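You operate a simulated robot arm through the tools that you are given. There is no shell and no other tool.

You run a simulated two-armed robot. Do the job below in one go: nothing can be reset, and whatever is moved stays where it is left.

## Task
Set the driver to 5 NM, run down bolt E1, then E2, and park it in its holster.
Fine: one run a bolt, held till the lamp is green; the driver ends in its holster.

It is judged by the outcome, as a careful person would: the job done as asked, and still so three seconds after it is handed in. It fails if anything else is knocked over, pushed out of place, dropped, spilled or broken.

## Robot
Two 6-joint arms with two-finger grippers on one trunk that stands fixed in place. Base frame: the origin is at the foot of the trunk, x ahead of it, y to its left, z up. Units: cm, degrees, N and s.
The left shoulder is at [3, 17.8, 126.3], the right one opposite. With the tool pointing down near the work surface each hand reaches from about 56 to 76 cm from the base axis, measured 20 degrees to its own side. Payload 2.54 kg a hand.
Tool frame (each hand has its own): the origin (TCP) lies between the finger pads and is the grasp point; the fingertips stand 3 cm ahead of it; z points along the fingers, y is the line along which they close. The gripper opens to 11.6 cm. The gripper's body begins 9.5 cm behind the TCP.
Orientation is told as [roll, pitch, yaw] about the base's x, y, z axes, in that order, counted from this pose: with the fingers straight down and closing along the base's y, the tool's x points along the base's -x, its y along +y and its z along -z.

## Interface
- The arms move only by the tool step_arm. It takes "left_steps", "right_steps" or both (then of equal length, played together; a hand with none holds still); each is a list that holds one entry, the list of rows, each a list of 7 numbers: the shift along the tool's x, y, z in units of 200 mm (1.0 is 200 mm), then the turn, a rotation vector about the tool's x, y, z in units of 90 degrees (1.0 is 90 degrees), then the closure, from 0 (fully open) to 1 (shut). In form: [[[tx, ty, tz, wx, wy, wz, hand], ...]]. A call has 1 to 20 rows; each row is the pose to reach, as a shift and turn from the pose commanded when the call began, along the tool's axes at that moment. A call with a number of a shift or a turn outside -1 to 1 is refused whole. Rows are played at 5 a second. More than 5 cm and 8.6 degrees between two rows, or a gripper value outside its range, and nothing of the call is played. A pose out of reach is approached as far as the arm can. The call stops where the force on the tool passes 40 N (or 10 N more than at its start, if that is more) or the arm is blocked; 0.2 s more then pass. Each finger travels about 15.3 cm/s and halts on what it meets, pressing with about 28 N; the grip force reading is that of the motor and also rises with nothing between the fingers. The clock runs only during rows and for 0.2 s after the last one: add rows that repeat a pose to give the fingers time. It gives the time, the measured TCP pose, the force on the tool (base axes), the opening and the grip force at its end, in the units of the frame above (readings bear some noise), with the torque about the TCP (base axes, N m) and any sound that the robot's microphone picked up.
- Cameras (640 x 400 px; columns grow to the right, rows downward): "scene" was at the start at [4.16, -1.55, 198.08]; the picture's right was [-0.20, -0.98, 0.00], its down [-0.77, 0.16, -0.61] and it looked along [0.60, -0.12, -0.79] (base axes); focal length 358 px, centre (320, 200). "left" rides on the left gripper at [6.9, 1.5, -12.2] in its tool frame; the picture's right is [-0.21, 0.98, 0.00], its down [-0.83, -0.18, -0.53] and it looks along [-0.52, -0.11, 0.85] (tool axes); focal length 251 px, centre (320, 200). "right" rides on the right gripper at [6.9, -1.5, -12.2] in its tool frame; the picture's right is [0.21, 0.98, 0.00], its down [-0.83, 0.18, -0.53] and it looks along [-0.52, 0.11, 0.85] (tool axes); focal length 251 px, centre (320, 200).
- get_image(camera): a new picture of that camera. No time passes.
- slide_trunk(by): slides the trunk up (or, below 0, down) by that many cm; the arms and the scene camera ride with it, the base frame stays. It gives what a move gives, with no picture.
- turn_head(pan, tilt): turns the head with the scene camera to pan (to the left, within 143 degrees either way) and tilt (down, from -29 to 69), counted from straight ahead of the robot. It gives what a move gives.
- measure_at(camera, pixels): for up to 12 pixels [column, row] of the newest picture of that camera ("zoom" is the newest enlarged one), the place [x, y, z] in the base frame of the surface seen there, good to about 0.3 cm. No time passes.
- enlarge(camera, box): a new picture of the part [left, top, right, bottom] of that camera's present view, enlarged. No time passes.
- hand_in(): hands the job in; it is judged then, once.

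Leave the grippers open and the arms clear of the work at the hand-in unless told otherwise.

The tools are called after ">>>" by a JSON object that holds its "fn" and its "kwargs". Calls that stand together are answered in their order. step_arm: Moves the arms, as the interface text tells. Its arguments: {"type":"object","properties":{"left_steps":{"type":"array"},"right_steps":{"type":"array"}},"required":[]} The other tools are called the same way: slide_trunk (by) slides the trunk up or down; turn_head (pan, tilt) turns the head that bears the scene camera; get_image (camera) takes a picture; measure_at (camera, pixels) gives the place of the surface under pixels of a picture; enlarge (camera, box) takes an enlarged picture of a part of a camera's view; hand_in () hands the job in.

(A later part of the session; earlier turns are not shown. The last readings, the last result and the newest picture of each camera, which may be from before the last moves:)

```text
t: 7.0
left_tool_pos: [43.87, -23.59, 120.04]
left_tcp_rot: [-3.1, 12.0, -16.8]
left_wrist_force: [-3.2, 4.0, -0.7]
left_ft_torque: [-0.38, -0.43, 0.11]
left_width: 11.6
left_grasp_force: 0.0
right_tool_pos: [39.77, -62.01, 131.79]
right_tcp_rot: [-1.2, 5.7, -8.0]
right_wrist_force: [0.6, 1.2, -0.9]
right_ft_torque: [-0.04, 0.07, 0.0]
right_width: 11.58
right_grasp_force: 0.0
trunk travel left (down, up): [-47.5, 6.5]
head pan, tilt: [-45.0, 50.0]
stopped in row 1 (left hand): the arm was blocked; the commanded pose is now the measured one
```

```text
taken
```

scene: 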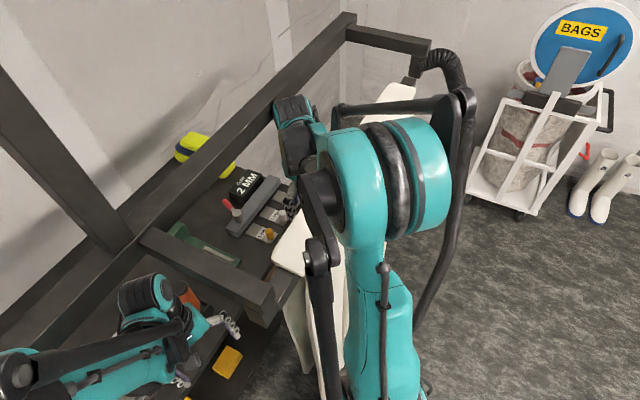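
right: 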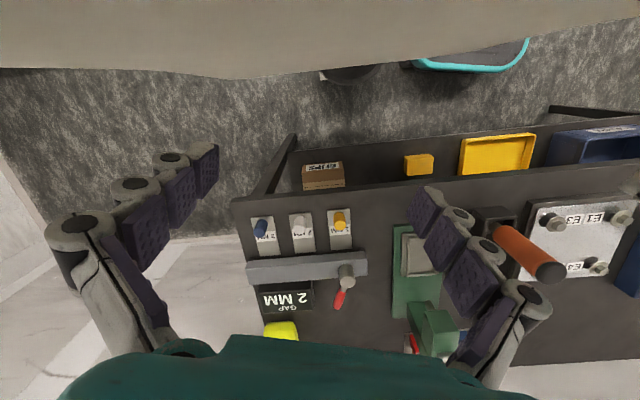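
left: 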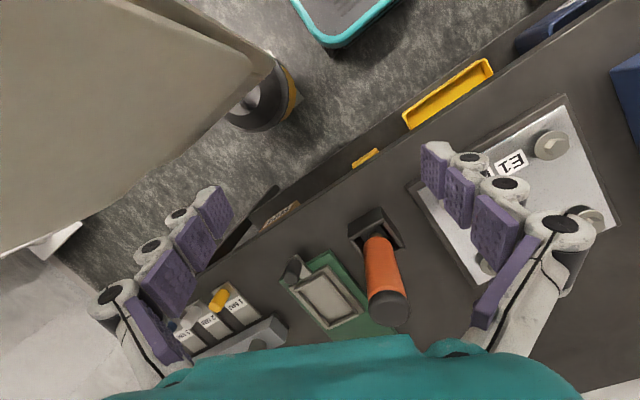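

The right hand is free of contact now, with force near zero, but the trunk has swung left by about 8°. I'll wait for it to settle using a head turn before the next move.

>>> {"fn": "turn_head", "kwargs": {"pan": -35, "tilt": 50}}

>>> {"fn": "turn_head", "kwargs": {"pan": -40, "tilt": 50}}

>>> {"fn": "turn_head", "kwargs": {"pan": -35, "tilt": 50}}

>>> {"fn": "get_image", "kwargs": {"camera": "scene"}}

```text
t: 7.7
left_tool_pos: [43.51, -22.49, 121.74]
left_tcp_rot: [-2.4, 11.6, -12.9]
left_wrist_force: [1.0, 1.4, 0.3]
left_ft_torque: [-0.17, 0.04, 0.04]
left_width: 11.59
left_grasp_force: 0.1
right_tool_pos: [40.0, -58.86, 132.2]
right_tcp_rot: [-1.3, 5.4, -5.0]
right_wrist_force: [-0.4, -0.3, 0.8]
right_ft_torque: [-0.02, -0.02, 0.01]
right_width: 11.6
right_grasp_force: 0.2
trunk travel left (down, up): [-47.5, 6.5]
head pan, tilt: [-35.0, 50.0]
```

```text
t: 8.3
left_tool_pos: [43.26, -23.2, 121.93]
left_tcp_rot: [-2.4, 11.8, -12.7]
left_wrist_force: [-1.3, -0.4, -1.0]
left_ft_torque: [0.01, -0.05, 0.01]
left_width: 11.58
left_grasp_force: 0.2
right_tool_pos: [39.99, -58.25, 132.46]
right_tcp_rot: [-1.7, 5.4, -4.4]
right_wrist_force: [0.7, 0.6, 0.2]
right_ft_torque: [0.04, 0.0, -0.01]
right_width: 11.61
right_grasp_force: 0.0
trunk travel left (down, up): [-47.5, 6.5]
head pan, tilt: [-40.0, 50.0]
```

```text
t: 9.0
left_tool_pos: [43.27, -23.54, 121.84]
left_tcp_rot: [-2.5, 11.9, -12.9]
left_wrist_force: [0.4, 0.3, -0.2]
left_ft_torque: [0.01, 0.02, 0.05]
left_width: 11.58
left_grasp_force: 0.1
right_tool_pos: [39.99, -58.25, 132.38]
right_tcp_rot: [-1.8, 5.6, -3.8]
right_wrist_force: [-0.1, 0.0, 0.8]
right_ft_torque: [-0.01, -0.01, -0.01]
right_width: 11.58
right_grasp_force: 0.1
trunk travel left (down, up): [-47.5, 6.5]
head pan, tilt: [-35.0, 50.0]
```

```text
taken
```

scene: 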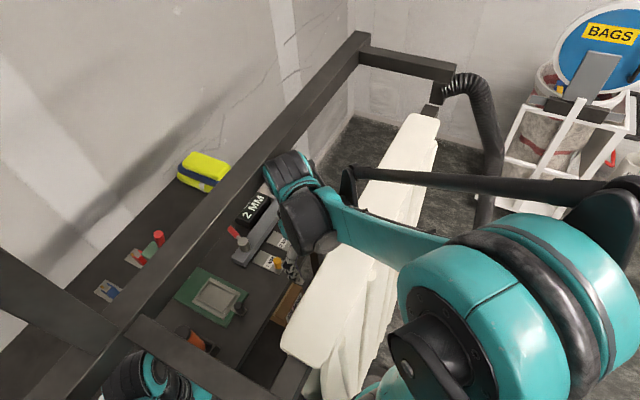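

All readings are steady, but this view differs from before: the right elbow looms large near the camera. I'll measure points again to solve the camera's place and see whether the trunk has shifted.

>>> {"fn": "measure_at", "kwargs": {"camera": "scene", "pixels": [[320, 200], [320, 60], [320, 330], [120, 200], [540, 200], [215, 297], [205, 175], [60, 350], [285, 175], [480, 290], [415, 355], [160, 370]]}}

>>> {"fn": "get_image", "kwargs": {"camera": "right"}}

>>> {"fn": "get_image", "kwargs": {"camera": "left"}}

```text
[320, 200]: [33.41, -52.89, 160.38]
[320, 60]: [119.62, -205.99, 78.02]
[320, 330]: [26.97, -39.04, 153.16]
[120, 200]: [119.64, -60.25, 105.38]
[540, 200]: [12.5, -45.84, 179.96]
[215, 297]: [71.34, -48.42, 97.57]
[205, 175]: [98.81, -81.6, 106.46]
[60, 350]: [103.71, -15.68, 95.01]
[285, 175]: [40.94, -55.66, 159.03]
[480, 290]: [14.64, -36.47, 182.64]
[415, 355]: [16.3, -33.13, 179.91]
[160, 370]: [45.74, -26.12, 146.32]
```

```text
taken
```

right: 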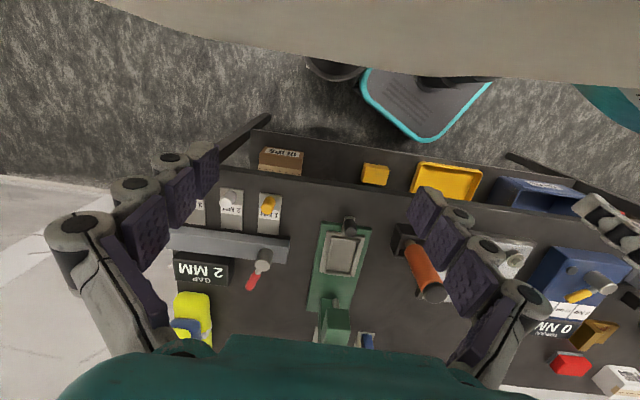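

```text
taken
```

left: 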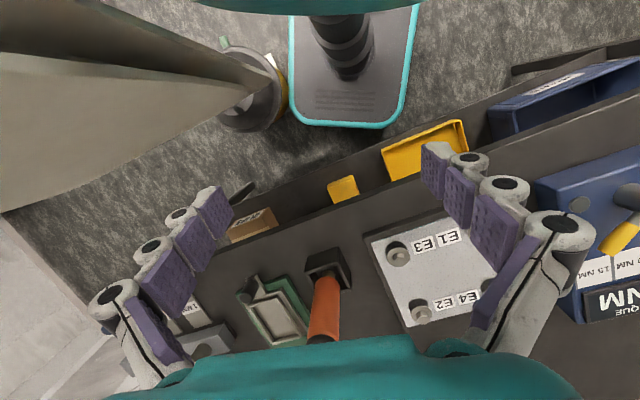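

The left camera at (350,80) now shows the robot's own foot plate. I'll measure the foot plate's corners and the trunk to see where the base stands.

>>> {"fn": "measure_at", "kwargs": {"camera": "left", "pixels": [[350, 100], [383, 126], [294, 115], [416, 10], [291, 20], [345, 50], [335, 20], [300, 5], [100, 120], [250, 110], [120, 40], [340, 190]]}}

>>> {"fn": "measure_at", "kwargs": {"camera": "right", "pixels": [[420, 100], [420, 140], [363, 85], [490, 85], [610, 100], [450, 78], [200, 30], [500, 50]]}}

```text
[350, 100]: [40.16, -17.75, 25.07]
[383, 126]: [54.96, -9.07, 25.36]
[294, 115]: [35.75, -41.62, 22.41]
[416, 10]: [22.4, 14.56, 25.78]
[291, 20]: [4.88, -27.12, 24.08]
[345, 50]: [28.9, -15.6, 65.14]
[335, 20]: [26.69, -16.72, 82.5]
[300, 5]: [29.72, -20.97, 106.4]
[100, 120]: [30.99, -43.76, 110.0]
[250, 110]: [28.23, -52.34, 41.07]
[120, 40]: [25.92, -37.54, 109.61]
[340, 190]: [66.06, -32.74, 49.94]
```

```text
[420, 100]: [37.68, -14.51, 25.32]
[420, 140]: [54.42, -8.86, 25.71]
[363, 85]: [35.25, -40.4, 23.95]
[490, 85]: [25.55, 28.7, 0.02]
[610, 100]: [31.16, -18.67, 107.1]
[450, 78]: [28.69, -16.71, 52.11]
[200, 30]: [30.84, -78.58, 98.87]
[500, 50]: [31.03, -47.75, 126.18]
```

The foot plate's corners put the base about (22, -17) cm off, turned about -30°. The base has been pushed, and its front corner is close to the canister and the curtain. The right hand has to come out of the frame gently, so I'll draw it 3 cm back from the beam, straighten it and lift it 8 cm in small steps.

>>> {"fn": "step_arm", "kwargs": {"right_steps": [[[0.05, -0.003, 0.005, -0.007, -0.02, -0.014, 0], [0.1, -0.006, 0.01, -0.014, -0.041, -0.028, 0], [0.149, -0.01, 0.015, -0.021, -0.062, -0.042, 0], [0.159, -0.013, -0.085, -0.021, -0.062, -0.042, 0], [0.169, -0.016, -0.185, -0.021, -0.062, -0.042, 0]]]}}

>>> {"fn": "get_image", "kwargs": {"camera": "scene"}}

>>> {"fn": "get_image", "kwargs": {"camera": "left"}}

```text
t: 9.3
left_tool_pos: [38.5, -14.17, 125.35]
left_tcp_rot: [1.8, 18.9, 15.2]
left_wrist_force: [-4.1, -7.0, -3.2]
left_ft_torque: [0.86, -0.42, -0.22]
left_width: 11.51
left_grasp_force: 0.0
right_tool_pos: [38.37, -35.55, 133.79]
right_tcp_rot: [-3.1, 7.7, 17.3]
right_wrist_force: [50.7, -36.2, 11.4]
right_ft_torque: [4.28, 4.92, 0.7]
right_width: 11.62
right_grasp_force: 0.0
trunk travel left (down, up): [-47.5, 6.5]
head pan, tilt: [-35.0, 50.0]
stopped in row 1 (left hand): the arm was blocked; the commanded pose is now the measured one
```

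```text
taken
```

scene: 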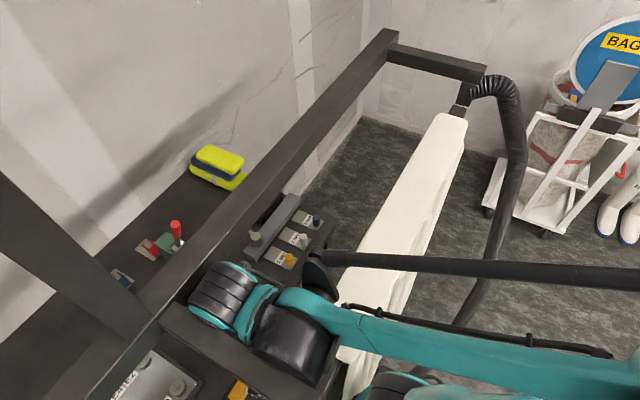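

```text
taken
```

left: 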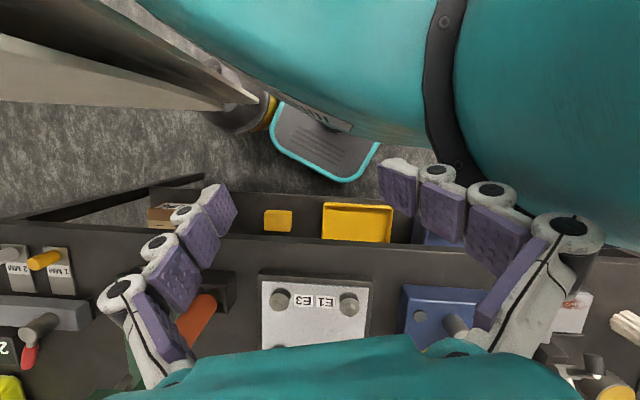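

The hands swung left about 23 cm as soon as the arm command started, and the right hand presses the stub again. I need the trunk's actual pose before commanding anything more, so I'll measure the foot plate and some bench points in these views.

>>> {"fn": "measure_at", "kwargs": {"camera": "left", "pixels": [[320, 160], [355, 180], [273, 128], [378, 145], [345, 125], [285, 300], [349, 304], [240, 100], [205, 310], [100, 60], [300, 60], [530, 100]]}}

>>> {"fn": "measure_at", "kwargs": {"camera": "scene", "pixels": [[320, 200], [320, 60], [320, 100], [200, 160], [175, 390], [290, 330], [230, 290], [450, 260], [520, 360], [400, 250], [200, 340], [560, 300]]}}

>>> {"fn": "get_image", "kwargs": {"camera": "right"}}

```text
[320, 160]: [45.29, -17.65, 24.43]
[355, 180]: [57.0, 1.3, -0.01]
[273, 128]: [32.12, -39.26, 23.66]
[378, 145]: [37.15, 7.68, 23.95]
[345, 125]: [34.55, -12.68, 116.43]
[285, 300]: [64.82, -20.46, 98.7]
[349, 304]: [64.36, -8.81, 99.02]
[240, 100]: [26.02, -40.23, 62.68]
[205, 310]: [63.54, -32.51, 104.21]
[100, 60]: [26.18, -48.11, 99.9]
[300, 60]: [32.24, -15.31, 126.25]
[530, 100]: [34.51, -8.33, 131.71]
```

```text
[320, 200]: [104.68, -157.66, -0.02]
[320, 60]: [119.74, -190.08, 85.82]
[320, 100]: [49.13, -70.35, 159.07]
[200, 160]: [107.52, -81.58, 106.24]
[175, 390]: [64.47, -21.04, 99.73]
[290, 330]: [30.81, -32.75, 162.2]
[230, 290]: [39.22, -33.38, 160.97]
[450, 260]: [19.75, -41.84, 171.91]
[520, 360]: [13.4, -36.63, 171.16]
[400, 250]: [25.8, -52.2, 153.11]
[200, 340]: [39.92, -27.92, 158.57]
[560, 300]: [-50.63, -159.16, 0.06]
```

```text
taken
```

right: 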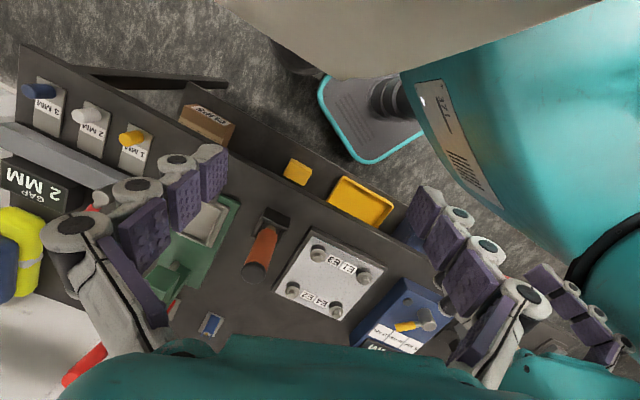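

My measurements put the foot at about (18, -10), turned -30°, with the chest now close to the hands. I'll let it come to rest again with a head turn, which moves no arm, and then re-read everything.

>>> {"fn": "turn_head", "kwargs": {"pan": -20, "tilt": 55}}

>>> {"fn": "turn_head", "kwargs": {"pan": 0, "tilt": 55}}

>>> {"fn": "get_image", "kwargs": {"camera": "scene"}}

>>> {"fn": "get_image", "kwargs": {"camera": "left"}}

>>> {"fn": "get_image", "kwargs": {"camera": "right"}}

```text
t: 10.1
left_tool_pos: [12.9, 9.38, 123.02]
left_tcp_rot: [-6.3, 10.7, 17.8]
left_wrist_force: [0.0, -5.1, -2.6]
left_ft_torque: [0.6, 0.13, -0.15]
left_width: 11.6
left_grasp_force: 0.1
right_tool_pos: [27.3, -21.02, 135.17]
right_tcp_rot: [-5.7, 4.5, 29.2]
right_wrist_force: [-0.3, -8.4, -3.5]
right_ft_torque: [1.0, 0.02, -0.02]
right_width: 11.59
right_grasp_force: 0.0
trunk travel left (down, up): [-47.5, 6.5]
head pan, tilt: [-20.0, 55.0]
```

```text
t: 10.9
left_tool_pos: [22.26, 4.44, 121.42]
left_tcp_rot: [-5.9, 13.1, 11.6]
left_wrist_force: [-0.4, 5.1, 2.2]
left_ft_torque: [-0.54, -0.09, 0.09]
left_width: 11.61
left_grasp_force: 0.0
right_tool_pos: [33.95, -27.45, 133.21]
right_tcp_rot: [-5.2, 6.8, 22.5]
right_wrist_force: [69.2, -27.0, -95.4]
right_ft_torque: [7.36, 7.53, 3.7]
right_width: 11.59
right_grasp_force: 0.0
trunk travel left (down, up): [-47.5, 6.5]
head pan, tilt: [0.0, 55.0]
```

```text
taken
```

scene: 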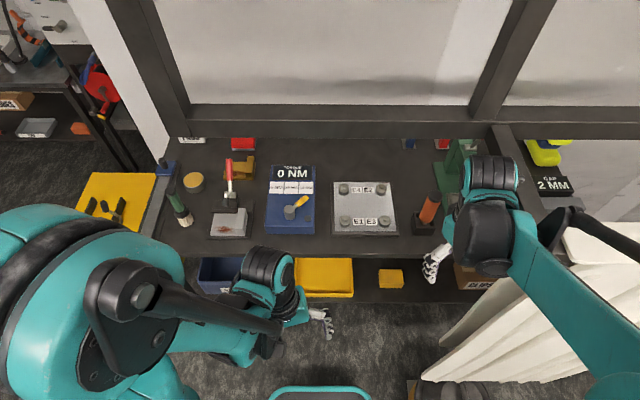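

```text
taken
```

left: 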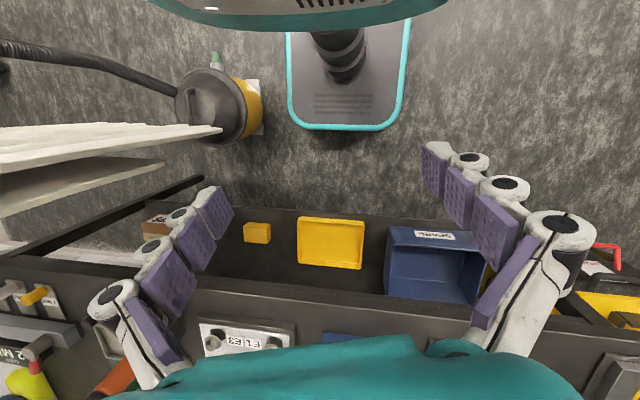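

```text
taken
```

right: 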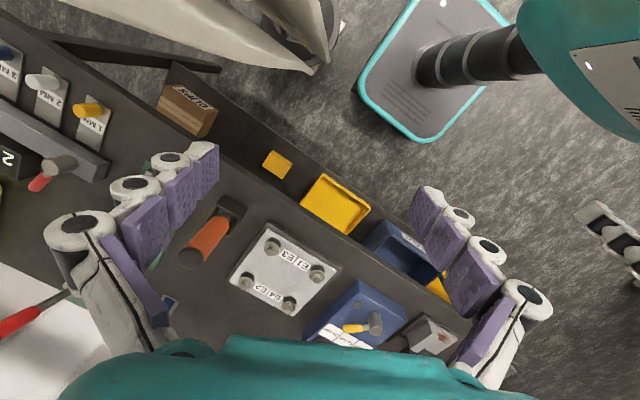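

The trunk has come back nearly level and straight: the bench looks square and the foot plate is centred at (320,390). The right hand, at (34, -27, 133), still touches the stub. I'll give it more time to settle and then look again.

>>> {"fn": "turn_head", "kwargs": {"pan": -10, "tilt": 55}}

>>> {"fn": "turn_head", "kwargs": {"pan": -25, "tilt": 55}}

>>> {"fn": "turn_head", "kwargs": {"pan": -30, "tilt": 52}}

>>> {"fn": "get_image", "kwargs": {"camera": "scene"}}

>>> {"fn": "get_image", "kwargs": {"camera": "left"}}

>>> {"fn": "get_image", "kwargs": {"camera": "right"}}

```text
t: 11.6
left_tool_pos: [23.41, 4.86, 121.29]
left_tcp_rot: [-5.8, 13.2, 13.3]
left_wrist_force: [-1.3, -0.7, 0.5]
left_ft_torque: [0.07, -0.08, 0.02]
left_width: 11.63
left_grasp_force: 0.1
right_tool_pos: [35.68, -26.62, 133.08]
right_tcp_rot: [-4.8, 6.9, 24.1]
right_wrist_force: [-1.3, 0.1, 1.3]
right_ft_torque: [0.01, -0.09, 0.0]
right_width: 11.58
right_grasp_force: 0.0
trunk travel left (down, up): [-47.5, 6.5]
head pan, tilt: [-10.0, 55.0]
```

```text
t: 12.4
left_tool_pos: [24.13, 5.16, 120.43]
left_tcp_rot: [-6.3, 13.4, 13.2]
left_wrist_force: [0.5, 0.6, 0.4]
left_ft_torque: [-0.02, 0.0, -0.03]
left_width: 11.61
left_grasp_force: 0.1
right_tool_pos: [36.4, -26.36, 133.07]
right_tcp_rot: [-4.7, 7.2, 23.9]
right_wrist_force: [-0.1, 0.3, -0.6]
right_ft_torque: [-0.03, 0.02, 0.01]
right_width: 11.58
right_grasp_force: 0.1
trunk travel left (down, up): [-47.5, 6.5]
head pan, tilt: [-25.0, 55.0]
```

```text
t: 13.1
left_tool_pos: [23.96, 5.15, 120.5]
left_tcp_rot: [-6.2, 13.4, 13.3]
left_wrist_force: [-0.4, 0.6, 0.7]
left_ft_torque: [0.01, -0.02, -0.01]
left_width: 11.58
left_grasp_force: 0.1
right_tool_pos: [36.24, -26.39, 133.07]
right_tcp_rot: [-4.8, 7.3, 23.8]
right_wrist_force: [0.3, 0.4, 0.4]
right_ft_torque: [-0.01, 0.02, 0.0]
right_width: 11.59
right_grasp_force: 0.0
trunk travel left (down, up): [-47.5, 6.5]
head pan, tilt: [-30.0, 52.0]
```

```text
taken
```

scene: 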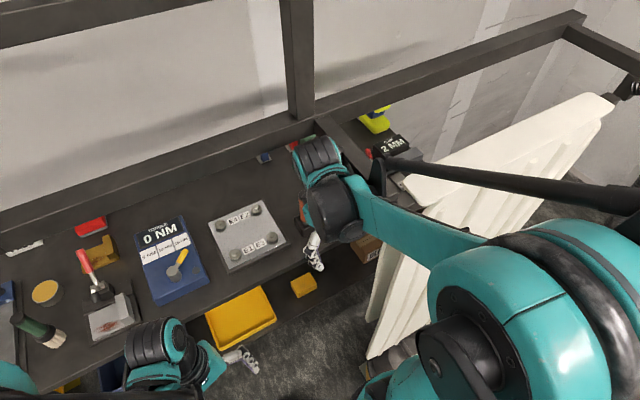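

```text
taken
```

left: 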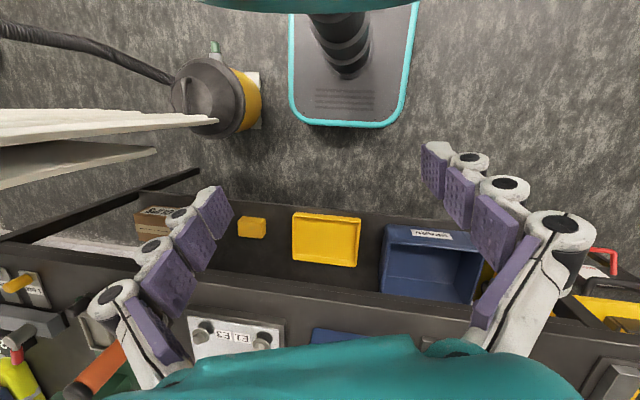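

```text
taken
```

right: 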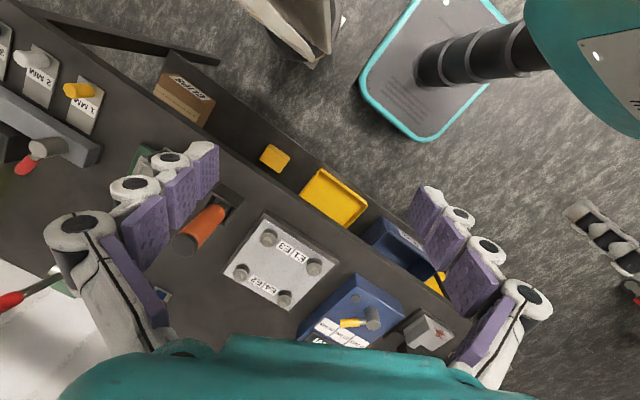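

It is steady again with no force. I'll measure the foot plate, the camera points and the right wrist near the stub.

>>> {"fn": "measure_at", "kwargs": {"camera": "left", "pixels": [[296, 114], [390, 118], [345, 115], [292, 40], [412, 20], [345, 60], [210, 100], [240, 110], [130, 40], [60, 135], [200, 120], [100, 170]]}}

>>> {"fn": "measure_at", "kwargs": {"camera": "scene", "pixels": [[320, 200], [320, 60], [320, 100], [320, 340], [220, 225], [258, 208], [235, 255], [272, 238], [335, 130], [375, 175], [345, 160], [310, 160]]}}

>>> {"fn": "enlarge", "kwargs": {"camera": "scene", "box": [250, 90, 450, 270]}}

```text
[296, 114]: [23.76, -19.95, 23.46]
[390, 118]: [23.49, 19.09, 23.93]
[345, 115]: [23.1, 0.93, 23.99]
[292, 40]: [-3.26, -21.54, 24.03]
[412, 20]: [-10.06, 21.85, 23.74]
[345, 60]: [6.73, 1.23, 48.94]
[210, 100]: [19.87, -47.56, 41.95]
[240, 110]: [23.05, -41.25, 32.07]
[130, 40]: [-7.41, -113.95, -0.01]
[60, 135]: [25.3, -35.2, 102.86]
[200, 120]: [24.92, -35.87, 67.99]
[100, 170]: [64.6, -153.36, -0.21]
```

```text
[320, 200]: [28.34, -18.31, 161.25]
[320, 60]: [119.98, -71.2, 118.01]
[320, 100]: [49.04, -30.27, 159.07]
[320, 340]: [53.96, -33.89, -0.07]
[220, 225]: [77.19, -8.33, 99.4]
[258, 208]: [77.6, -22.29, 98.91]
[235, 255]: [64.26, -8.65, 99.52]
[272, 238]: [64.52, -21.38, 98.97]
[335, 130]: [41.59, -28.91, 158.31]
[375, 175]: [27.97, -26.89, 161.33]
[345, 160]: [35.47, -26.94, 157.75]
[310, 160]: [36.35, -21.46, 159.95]
```

```text
2.22 times, centred on (350, 180) of scene
```

zoom: 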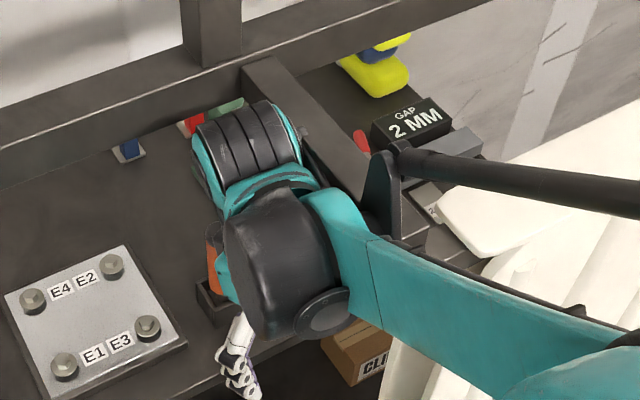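

The foot plate is back where it started, with its front edge at x≈23.6, square and centred. The trunk is springy and has returned, and the right wrist is now left of the stub on the open side. I'll start with a short test move of the right hand left and up, away from the stub and beam, while straightening it.

>>> {"fn": "step_arm", "kwargs": {"right_steps": [[[-0.006, 0.041, -0.025, -0.006, -0.006, 0.022, 0], [-0.013, 0.083, -0.05, -0.012, -0.012, 0.045, 0], [-0.019, 0.124, -0.075, -0.017, -0.017, 0.067, 0]]]}}

>>> {"fn": "get_image", "kwargs": {"camera": "scene"}}

```text
t: 13.9
left_tool_pos: [24.0, 5.13, 120.43]
left_tcp_rot: [-6.1, 13.5, 13.3]
left_wrist_force: [-0.4, 0.3, 0.6]
left_ft_torque: [-0.02, -0.01, 0.01]
left_width: 11.58
left_grasp_force: 0.0
right_tool_pos: [35.64, -23.84, 134.04]
right_tcp_rot: [-3.9, 5.2, 18.0]
right_wrist_force: [0.0, 0.5, -0.1]
right_ft_torque: [-0.02, -0.01, 0.0]
right_width: 11.6
right_grasp_force: 0.1
trunk travel left (down, up): [-47.5, 6.5]
head pan, tilt: [-30.0, 52.0]
```

```text
taken
```

scene: 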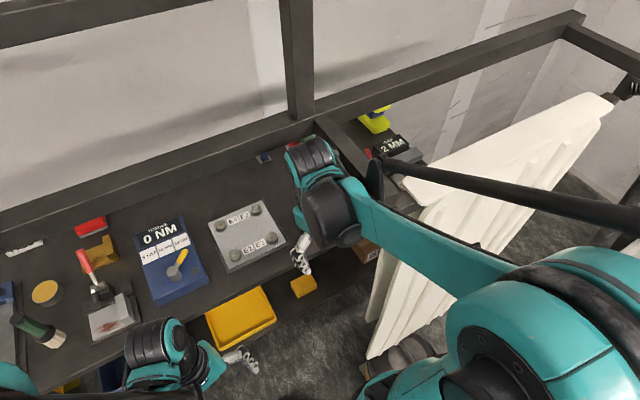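

The test move went cleanly, with zero force and a still trunk. I'll continue the same move to bring the right hand to about (33, -15, 139), straight down.

>>> {"fn": "step_arm", "kwargs": {"right_steps": [[[0.002, 0.089, -0.056, -0.01, -0.01, 0.04, 0], [0.005, 0.177, -0.112, -0.021, -0.02, 0.081, 0], [0.007, 0.266, -0.167, -0.031, -0.03, 0.121, 0], [0.01, 0.354, -0.223, -0.042, -0.04, 0.161, 0], [0.012, 0.443, -0.279, -0.052, -0.05, 0.202, 0]]]}}

>>> {"fn": "get_image", "kwargs": {"camera": "scene"}}

```text
t: 15.1
left_tool_pos: [23.92, 5.1, 120.46]
left_tcp_rot: [-6.3, 13.4, 13.2]
left_wrist_force: [0.4, -0.3, 0.1]
left_ft_torque: [0.03, -0.01, 0.02]
left_width: 11.6
left_grasp_force: 0.1
right_tool_pos: [32.91, -14.89, 139.31]
right_tcp_rot: [0.0, 0.0, -0.2]
right_wrist_force: [0.7, 0.3, -0.1]
right_ft_torque: [-0.01, -0.03, -0.02]
right_width: 11.58
right_grasp_force: 0.0
trunk travel left (down, up): [-47.5, 6.5]
head pan, tilt: [-30.0, 52.0]
```

```text
taken
```

scene: 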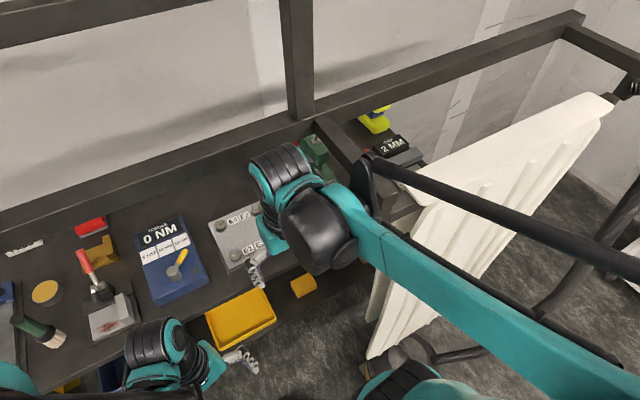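

The right hand is free and straight. Next I'll straighten the left hand and bring it up to about (33, 12, 130), behind the beam.

>>> {"fn": "step_arm", "kwargs": {"left_steps": [[[-0.066, 0.028, -0.101, -0.014, -0.023, 0.026, 0], [-0.132, 0.056, -0.202, -0.029, -0.047, 0.051, 0], [-0.198, 0.083, -0.303, -0.043, -0.07, 0.077, 0], [-0.264, 0.111, -0.405, -0.058, -0.093, 0.103, 0], [-0.33, 0.139, -0.506, -0.072, -0.117, 0.128, 0], [-0.396, 0.167, -0.607, -0.087, -0.14, 0.154, 0]]]}}

>>> {"fn": "get_image", "kwargs": {"camera": "scene"}}

>>> {"fn": "measure_at", "kwargs": {"camera": "scene", "pixels": [[375, 180], [420, 260], [500, 310], [560, 220], [620, 250], [320, 220], [400, 200], [385, 150], [405, 175], [420, 195]]}}

```text
t: 16.5
left_tool_pos: [32.93, 12.27, 130.21]
left_tcp_rot: [0.3, 0.0, 0.0]
left_wrist_force: [0.1, 1.1, -0.1]
left_ft_torque: [-0.04, 0.03, -0.02]
left_width: 11.61
left_grasp_force: 0.1
right_tool_pos: [33.01, -14.87, 139.34]
right_tcp_rot: [-0.1, 0.0, 0.1]
right_wrist_force: [-0.3, 0.5, -0.5]
right_ft_torque: [0.01, -0.03, 0.01]
right_width: 11.57
right_grasp_force: 0.1
trunk travel left (down, up): [-47.5, 6.5]
head pan, tilt: [-30.0, 52.0]
```

```text
taken
```

scene: 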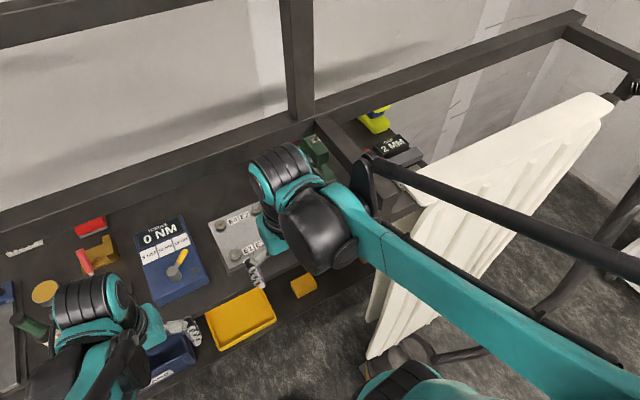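

```text
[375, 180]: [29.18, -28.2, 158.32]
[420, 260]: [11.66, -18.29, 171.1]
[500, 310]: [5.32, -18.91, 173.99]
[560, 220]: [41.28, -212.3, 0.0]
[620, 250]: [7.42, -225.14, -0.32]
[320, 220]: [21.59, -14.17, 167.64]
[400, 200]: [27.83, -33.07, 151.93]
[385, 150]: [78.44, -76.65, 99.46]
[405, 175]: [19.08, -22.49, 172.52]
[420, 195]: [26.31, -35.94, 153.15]
```

Both arms hang free and straight, with no forces. The forearms have to pass under the beam, whose underside is at z≈154, so I'll lower the trunk in stages while the hands are still in front of the bench. The first stage is 10 cm.

>>> {"fn": "measure_at", "kwargs": {"camera": "scene", "pixels": [[180, 325], [200, 345], [170, 350], [285, 280], [60, 385], [240, 320], [100, 245], [30, 325], [110, 320]]}}

>>> {"fn": "slide_trunk", "kwargs": {"by": -10}}

>>> {"fn": "get_image", "kwargs": {"camera": "scene"}}

```text
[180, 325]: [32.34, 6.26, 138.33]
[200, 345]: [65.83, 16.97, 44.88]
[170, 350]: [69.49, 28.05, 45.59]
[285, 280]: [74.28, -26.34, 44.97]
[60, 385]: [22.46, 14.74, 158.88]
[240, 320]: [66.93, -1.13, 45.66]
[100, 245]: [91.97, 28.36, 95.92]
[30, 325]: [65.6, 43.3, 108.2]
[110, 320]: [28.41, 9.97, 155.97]
```

```text
t: 17.8
left_tool_pos: [32.85, 12.31, 120.17]
left_tcp_rot: [0.2, 0.1, -0.1]
left_wrist_force: [0.2, -0.4, -0.3]
left_ft_torque: [0.0, 0.01, -0.01]
left_width: 11.61
left_grasp_force: 0.2
right_tool_pos: [32.91, -14.95, 129.3]
right_tcp_rot: [-0.1, -0.1, -0.1]
right_wrist_force: [0.1, -0.4, 0.4]
right_ft_torque: [0.0, 0.02, 0.0]
right_width: 11.6
right_grasp_force: 0.0
trunk travel left (down, up): [-37.5, 16.5]
head pan, tilt: [-30.0, 52.0]
```

```text
taken
```

scene: 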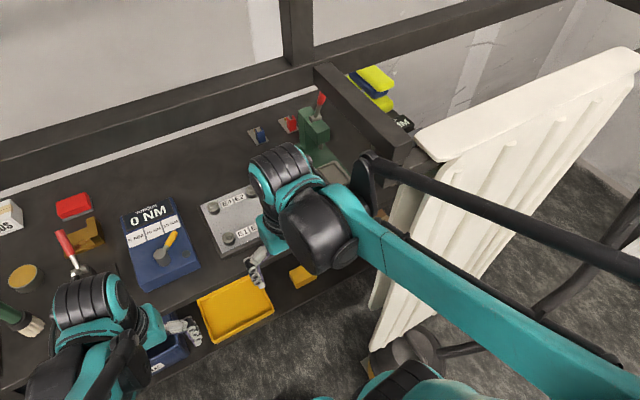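

The 10 cm drop went cleanly. The right forearm's link at about (19, -22) stays clear of the stub's end at (25, -27), so I'll lower another 8 cm and then check.

>>> {"fn": "slide_trunk", "kwargs": {"by": -8}}

>>> {"fn": "get_image", "kwargs": {"camera": "scene"}}

>>> {"fn": "measure_at", "kwargs": {"camera": "scene", "pixels": [[370, 165], [375, 195], [405, 130], [420, 145], [400, 165], [430, 180]]}}

```text
t: 19.0
left_tool_pos: [33.0, 12.24, 112.16]
left_tcp_rot: [0.3, 0.0, 0.0]
left_wrist_force: [0.0, 0.5, -1.3]
left_ft_torque: [0.01, 0.02, 0.0]
left_width: 11.59
left_grasp_force: 0.0
right_tool_pos: [32.95, -14.86, 121.25]
right_tcp_rot: [0.1, -0.1, 0.0]
right_wrist_force: [0.3, 0.0, -0.3]
right_ft_torque: [-0.02, 0.0, 0.02]
right_width: 11.6
right_grasp_force: 0.1
trunk travel left (down, up): [-29.5, 24.5]
head pan, tilt: [-30.0, 52.0]
```

```text
taken
```

scene: 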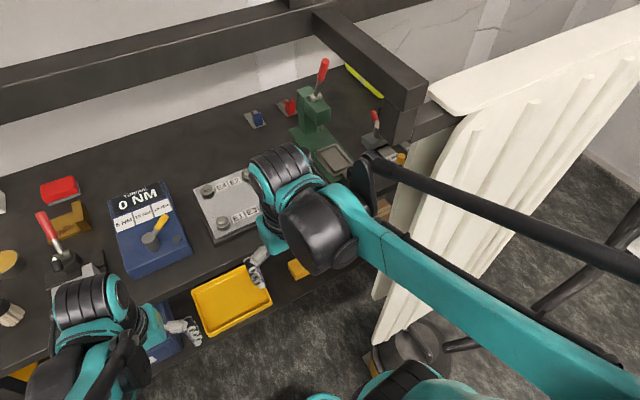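

```text
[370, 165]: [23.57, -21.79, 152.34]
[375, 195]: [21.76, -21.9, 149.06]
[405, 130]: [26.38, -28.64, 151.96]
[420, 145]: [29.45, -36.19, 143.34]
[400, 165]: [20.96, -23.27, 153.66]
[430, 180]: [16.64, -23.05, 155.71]
```

The link at (23.6, -21.8, 152) keeps about 3 cm from the stub's short post at y≥-25. I'll lower another 9 cm, straight down along the same line.

>>> {"fn": "slide_trunk", "kwargs": {"by": -9}}

>>> {"fn": "turn_head", "kwargs": {"pan": -15, "tilt": 45}}

>>> {"fn": "get_image", "kwargs": {"camera": "scene"}}

>>> {"fn": "get_image", "kwargs": {"camera": "right"}}

>>> {"fn": "get_image", "kwargs": {"camera": "left"}}

```text
t: 20.2
left_tool_pos: [32.85, 12.26, 103.29]
left_tcp_rot: [0.1, 0.0, 0.1]
left_wrist_force: [0.2, -1.0, 0.7]
left_ft_torque: [-0.01, 0.0, 0.01]
left_width: 11.61
left_grasp_force: 0.0
right_tool_pos: [33.0, -14.9, 112.24]
right_tcp_rot: [-0.1, 0.0, 0.0]
right_wrist_force: [0.3, 0.0, -0.3]
right_ft_torque: [-0.02, 0.03, -0.07]
right_width: 11.61
right_grasp_force: 0.0
trunk travel left (down, up): [-20.5, 33.5]
head pan, tilt: [-30.0, 52.0]
```

```text
t: 21.0
left_tool_pos: [32.84, 12.19, 103.24]
left_tcp_rot: [0.2, 0.0, 0.0]
left_wrist_force: [0.3, 0.8, 0.4]
left_ft_torque: [-0.02, 0.0, -0.01]
left_width: 11.61
left_grasp_force: 0.2
right_tool_pos: [33.0, -14.87, 112.22]
right_tcp_rot: [0.0, 0.0, 0.0]
right_wrist_force: [0.1, -0.5, 0.3]
right_ft_torque: [0.0, 0.0, 0.04]
right_width: 11.6
right_grasp_force: 0.0
trunk travel left (down, up): [-20.5, 33.5]
head pan, tilt: [-15.0, 45.0]
```

```text
taken
```

scene: 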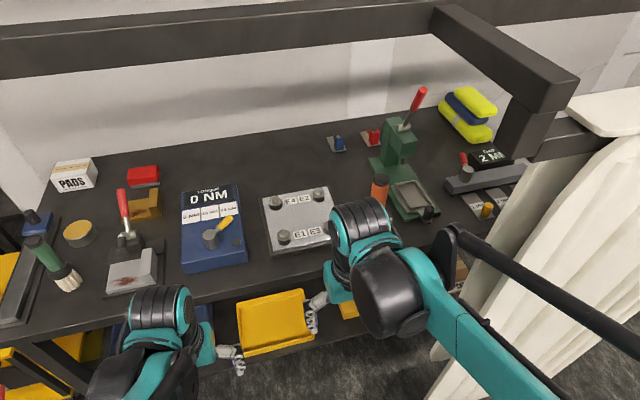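

```text
taken
```

right: 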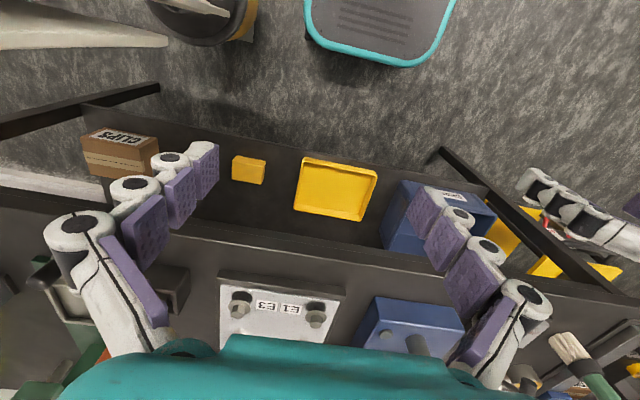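

```text
taken
```

left: 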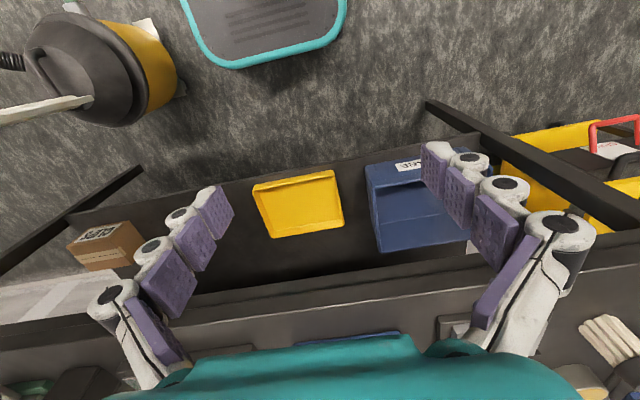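

The trunk is down and everything is still. From this view I can see the box, plate and driver clearly, so I'll enlarge each to learn how they work.

>>> {"fn": "enlarge", "kwargs": {"camera": "scene", "box": [170, 170, 270, 280]}}

>>> {"fn": "enlarge", "kwargs": {"camera": "scene", "box": [250, 170, 350, 270]}}

>>> {"fn": "enlarge", "kwargs": {"camera": "scene", "box": [330, 120, 440, 220]}}

```text
3.64 times, centred on (220, 225) of scene
```

zoom: 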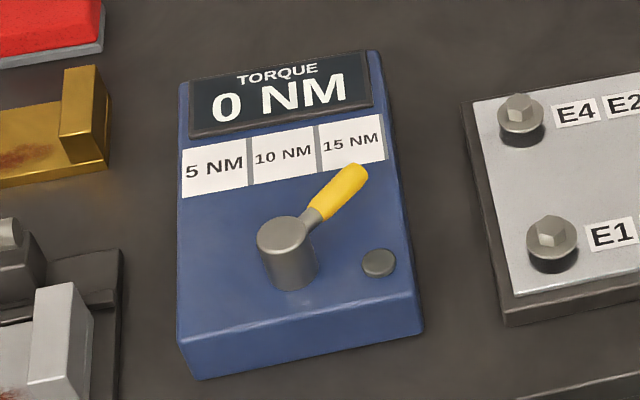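

```text
4.00 times, centred on (300, 220) of scene
```

zoom: 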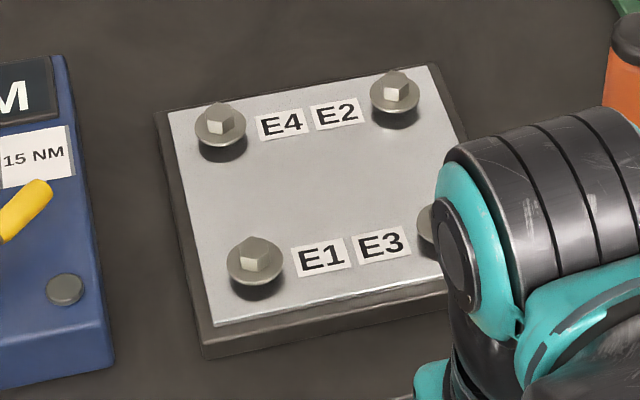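

```text
4.00 times, centred on (385, 170) of scene
```

zoom: 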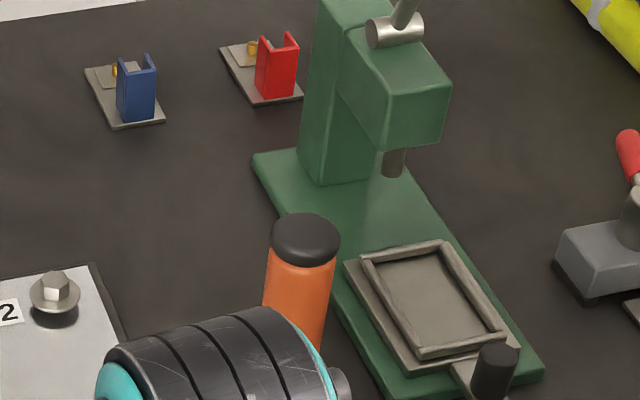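

The labels read 5, 10 and 15 NM from left to right, the display shows 0, and the yellow lever points off toward the right of 15. The grey disc at the near right of the box looks like the lamp. I'll raise the left hand, tilt its fingers forward 30° and bring it to about (45, 8, 118) to look at the lever closely.

>>> {"fn": "step_arm", "kwargs": {"left_steps": [[[-0.075, -0.025, -0.094, 0, -0.042, 0, 0], [-0.15, -0.05, -0.188, 0, -0.083, 0, 0], [-0.225, -0.075, -0.281, 0, -0.125, 0, 0], [-0.3, -0.1, -0.375, 0, -0.167, 0, 0], [-0.375, -0.125, -0.469, 0, -0.208, 0, 0], [-0.45, -0.15, -0.563, 0, -0.25, 0, 0], [-0.525, -0.175, -0.656, 0, -0.292, 0, 0], [-0.6, -0.2, -0.75, 0, -0.333, 0, 0]]]}}

>>> {"fn": "get_image", "kwargs": {"camera": "left"}}

>>> {"fn": "get_image", "kwargs": {"camera": "scene"}}

```text
t: 22.8
left_tool_pos: [44.84, 8.14, 118.17]
left_tcp_rot: [0.2, -30.0, -0.2]
left_wrist_force: [0.5, -0.1, 0.1]
left_ft_torque: [0.0, 0.04, -0.01]
left_width: 11.62
left_grasp_force: 0.1
right_tool_pos: [33.05, -14.87, 112.28]
right_tcp_rot: [0.1, -0.1, 0.1]
right_wrist_force: [0.1, -0.6, -1.1]
right_ft_torque: [-0.02, -0.01, 0.0]
right_width: 11.6
right_grasp_force: 0.0
trunk travel left (down, up): [-20.5, 33.5]
head pan, tilt: [-15.0, 45.0]
```

```text
taken
```

left: 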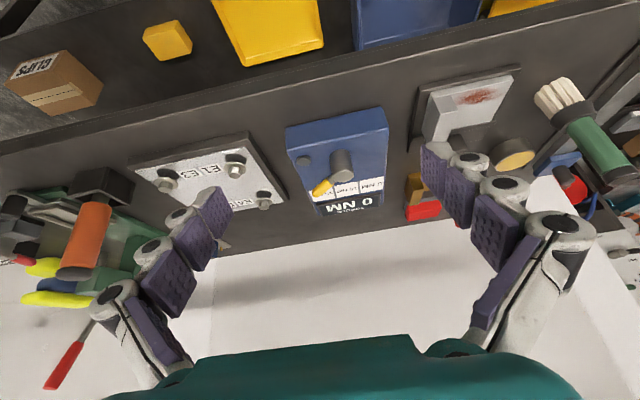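

```text
taken
```

scene: 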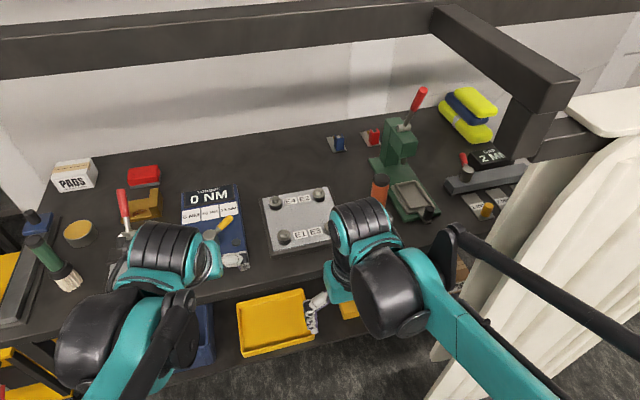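

The motion is accurate and calm. I'll enlarge the left camera's view of the box and measure the lever's pivot, handle and tip.

>>> {"fn": "enlarge", "kwargs": {"camera": "left", "box": [270, 100, 410, 220]}}

>>> {"fn": "enlarge", "kwargs": {"camera": "left", "box": [20, 160, 140, 300]}}

```text
3.33 times, centred on (340, 160) of left
```

zoom: 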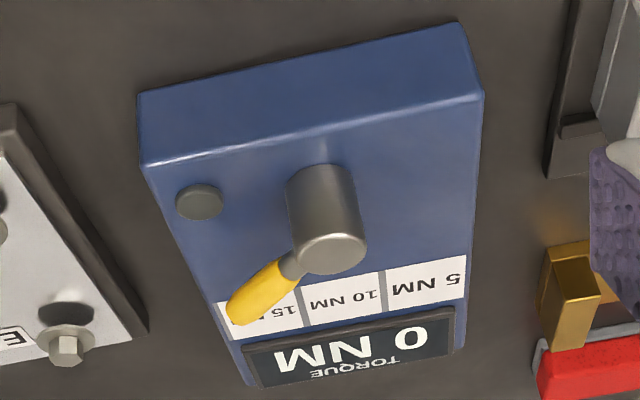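

```text
2.86 times, centred on (80, 230) of left
```

zoom: 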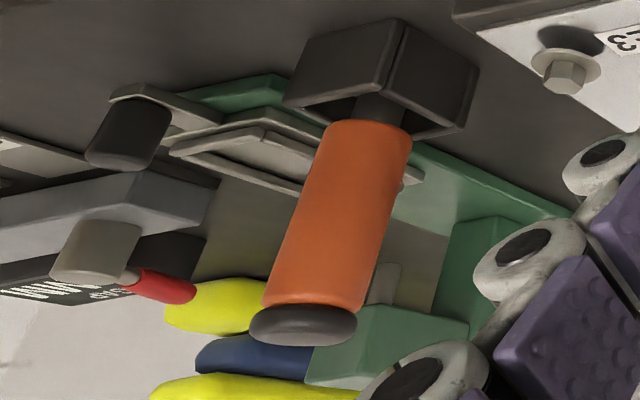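

>>> {"fn": "measure_at", "kwargs": {"camera": "zoom", "pixels": [[303, 330], [335, 220], [370, 135], [375, 110], [280, 105], [398, 22], [478, 70], [462, 130], [320, 300], [290, 220], [385, 220], [265, 330]]}}

>>> {"fn": "enlarge", "kwargs": {"camera": "left", "box": [270, 100, 410, 220]}}

>>> {"fn": "measure_at", "kwargs": {"camera": "zoom", "pixels": [[333, 250], [290, 265], [265, 290], [240, 315], [230, 305], [200, 203], [320, 210], [255, 300], [340, 295], [430, 280], [265, 320], [310, 340]]}}

```text
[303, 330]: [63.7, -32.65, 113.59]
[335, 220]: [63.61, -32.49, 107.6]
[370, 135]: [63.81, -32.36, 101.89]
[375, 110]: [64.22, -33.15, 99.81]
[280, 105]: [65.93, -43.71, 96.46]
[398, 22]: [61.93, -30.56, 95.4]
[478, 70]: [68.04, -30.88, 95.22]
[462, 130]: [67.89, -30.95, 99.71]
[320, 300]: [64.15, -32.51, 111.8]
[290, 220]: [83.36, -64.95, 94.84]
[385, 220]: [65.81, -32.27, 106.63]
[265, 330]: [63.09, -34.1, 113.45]
```

```text
3.33 times, centred on (340, 160) of left
```

zoom: 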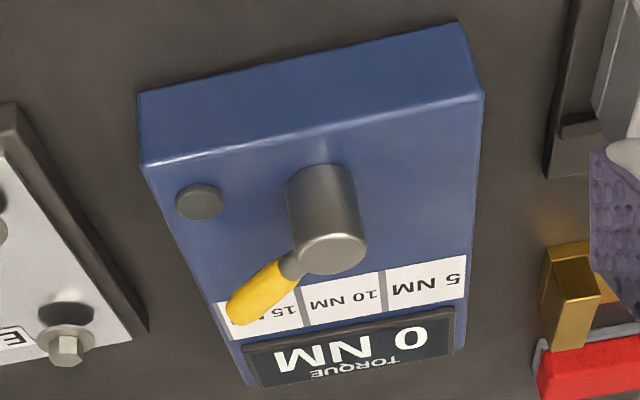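

```text
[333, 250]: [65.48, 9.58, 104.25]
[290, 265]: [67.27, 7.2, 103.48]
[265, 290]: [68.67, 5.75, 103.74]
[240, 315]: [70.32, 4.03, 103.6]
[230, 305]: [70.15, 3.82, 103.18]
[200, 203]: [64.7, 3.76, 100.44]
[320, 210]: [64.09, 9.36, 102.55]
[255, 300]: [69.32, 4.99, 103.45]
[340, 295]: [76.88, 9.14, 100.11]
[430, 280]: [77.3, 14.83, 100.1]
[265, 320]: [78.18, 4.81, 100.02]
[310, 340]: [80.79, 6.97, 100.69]
```

The lever's pivot is at about (65.5, 9.5) and its handle points to a tip at (70.6, 3.6), with its top at z≈103.7. I'll close the left fingers and move to above the lever's right-hand side, at about (66.3, 2, 113).

>>> {"fn": "step_arm", "kwargs": {"left_steps": [[[-0.1, -0.038, 0.095, 0, 0, 0, 0.3], [-0.2, -0.076, 0.191, 0, 0, 0, 0.6], [-0.3, -0.114, 0.286, 0, 0, 0, 1], [-0.4, -0.152, 0.381, 0, 0, 0, 1], [-0.5, -0.191, 0.477, 0, 0, 0, 1], [-0.6, -0.229, 0.572, 0, 0, 0, 1], [-0.7, -0.267, 0.667, 0, 0, 0, 1], [-0.8, -0.305, 0.763, 0, 0, 0, 1]]]}}

>>> {"fn": "get_image", "kwargs": {"camera": "left"}}

>>> {"fn": "get_image", "kwargs": {"camera": "scene"}}

```text
t: 24.6
left_tool_pos: [66.67, 2.16, 112.89]
left_tcp_rot: [0.2, -29.8, -0.1]
left_wrist_force: [-0.1, -0.3, -0.8]
left_ft_torque: [-0.02, 0.02, 0.0]
left_width: 0.02
left_grasp_force: 28.3
right_tool_pos: [33.07, -15.0, 112.19]
right_tcp_rot: [0.0, 0.1, 0.1]
right_wrist_force: [-0.1, -0.6, 0.2]
right_ft_torque: [-0.02, 0.04, -0.01]
right_width: 11.6
right_grasp_force: 0.1
trunk travel left (down, up): [-20.5, 33.5]
head pan, tilt: [-15.0, 45.0]
```

```text
taken
```

left: 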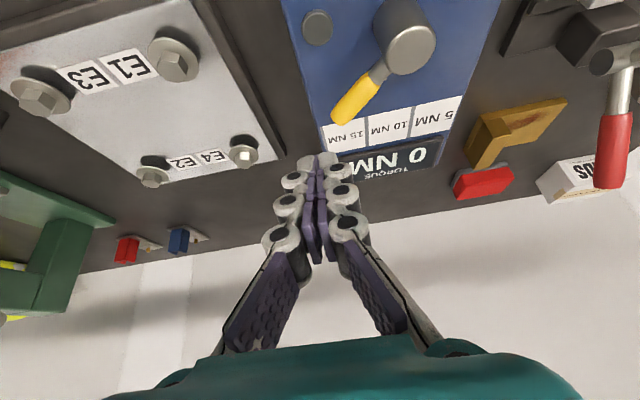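

```text
taken
```

scene: 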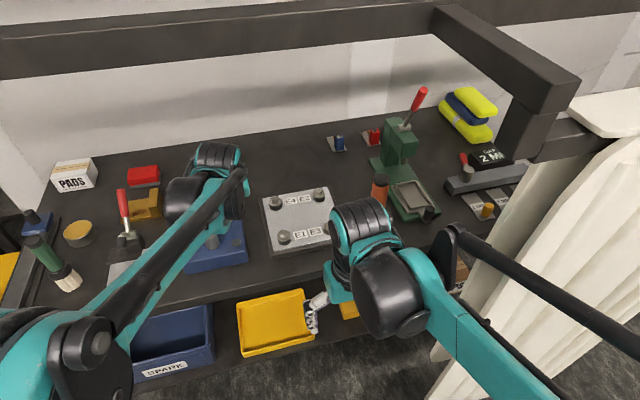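

The closed fingers are above and right of the lever. I'll check the fingertip's place against the lever before going down.

>>> {"fn": "measure_at", "kwargs": {"camera": "left", "pixels": [[318, 160], [310, 165], [327, 165], [345, 110], [365, 90], [405, 50], [318, 30], [350, 105]]}}

>>> {"fn": "step_arm", "kwargs": {"left_steps": [[[-0.02, 0, 0.02, 0, 0, 0, 1], [-0.04, 0, 0.08, 0, 0, 0, 1], [0.04, 0.0, 0.16, 0, 0, 0, 1], [0.12, 0.0, 0.24, 0, 0, 0, 1], [0.16, 0.0, 0.27, 0, 0, 0, 1]]]}}

>>> {"fn": "get_image", "kwargs": {"camera": "left"}}

```text
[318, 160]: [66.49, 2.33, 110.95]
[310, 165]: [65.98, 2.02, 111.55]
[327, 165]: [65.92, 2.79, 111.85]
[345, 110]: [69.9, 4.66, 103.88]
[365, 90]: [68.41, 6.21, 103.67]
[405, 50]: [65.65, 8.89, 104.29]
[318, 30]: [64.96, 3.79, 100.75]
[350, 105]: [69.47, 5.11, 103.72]
```

```text
t: 25.8
left_tool_pos: [66.15, 2.19, 106.58]
left_tcp_rot: [0.2, -29.9, -0.1]
left_wrist_force: [0.6, -0.2, 0.2]
left_ft_torque: [0.0, 0.03, 0.0]
left_width: 0.04
left_grasp_force: 28.1
right_tool_pos: [32.86, -14.88, 112.25]
right_tcp_rot: [-0.1, 0.0, 0.0]
right_wrist_force: [0.2, 0.1, -0.6]
right_ft_torque: [-0.01, 0.0, 0.01]
right_width: 11.58
right_grasp_force: 0.2
trunk travel left (down, up): [-20.5, 33.5]
head pan, tilt: [-15.0, 45.0]
```

```text
taken
```

left: 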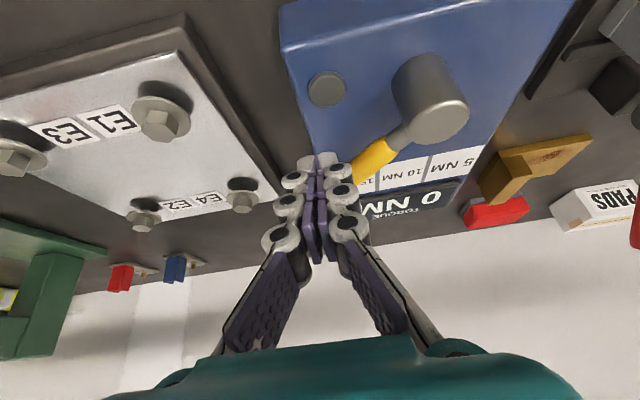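

The fingertips sit just right of the lever's tip. I'll go down another 1.2 cm and push gently along the lever's arc to the left, then read the display.

>>> {"fn": "step_arm", "kwargs": {"left_steps": [[[0.015, 0.002, 0.028, 0, 0, 0, 1], [0.03, 0.005, 0.057, 0, 0, 0, 1], [0.018, 0.037, 0.063, 0, 0, 0, 1], [0.006, 0.07, 0.07, 0, 0, 0, 1], [-0.025, 0.093, 0.088, 0, 0, 0, 1], [-0.057, 0.116, 0.107, 0, 0, 0, 1], [-0.08, 0.148, 0.12, 0, 0, 0, 1], [-0.104, 0.18, 0.134, 0, 0, 0, 1]]]}}

>>> {"fn": "get_image", "kwargs": {"camera": "left"}}

>>> {"fn": "enlarge", "kwargs": {"camera": "left", "box": [280, 60, 480, 240]}}

```text
t: 27.6
left_tool_pos: [69.52, 5.66, 105.3]
left_tcp_rot: [0.3, -30.0, -0.1]
left_wrist_force: [-1.4, -2.1, -0.1]
left_ft_torque: [-0.06, 0.0, -0.03]
left_width: 0.0
left_grasp_force: 28.1
right_tool_pos: [33.02, -15.02, 112.29]
right_tcp_rot: [0.0, 0.0, 0.0]
right_wrist_force: [0.8, -0.4, 0.2]
right_ft_torque: [-0.02, -0.03, 0.02]
right_width: 11.6
right_grasp_force: 0.1
trunk travel left (down, up): [-20.5, 33.5]
head pan, tilt: [-15.0, 45.0]
```

```text
taken
```

left: 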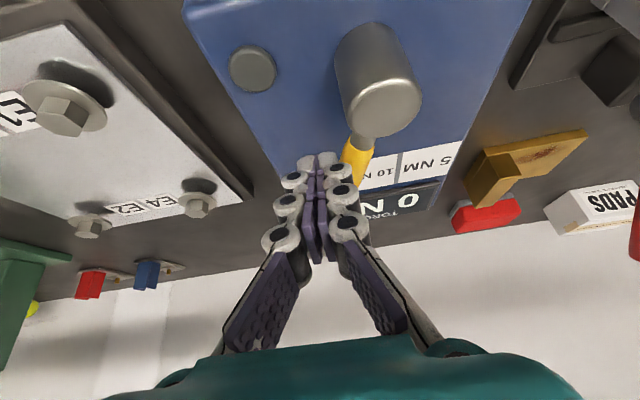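

```text
2.22 times, centred on (380, 150) of left
```

zoom: 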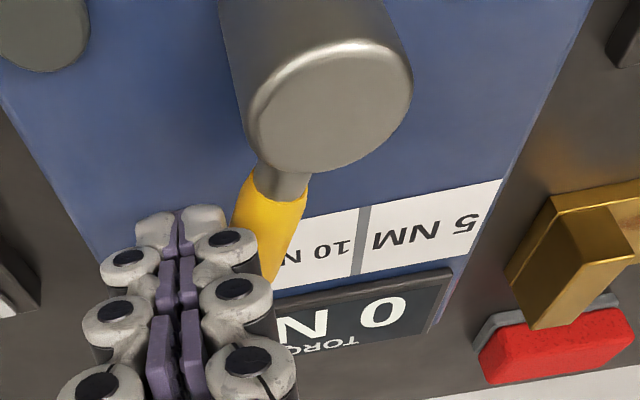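

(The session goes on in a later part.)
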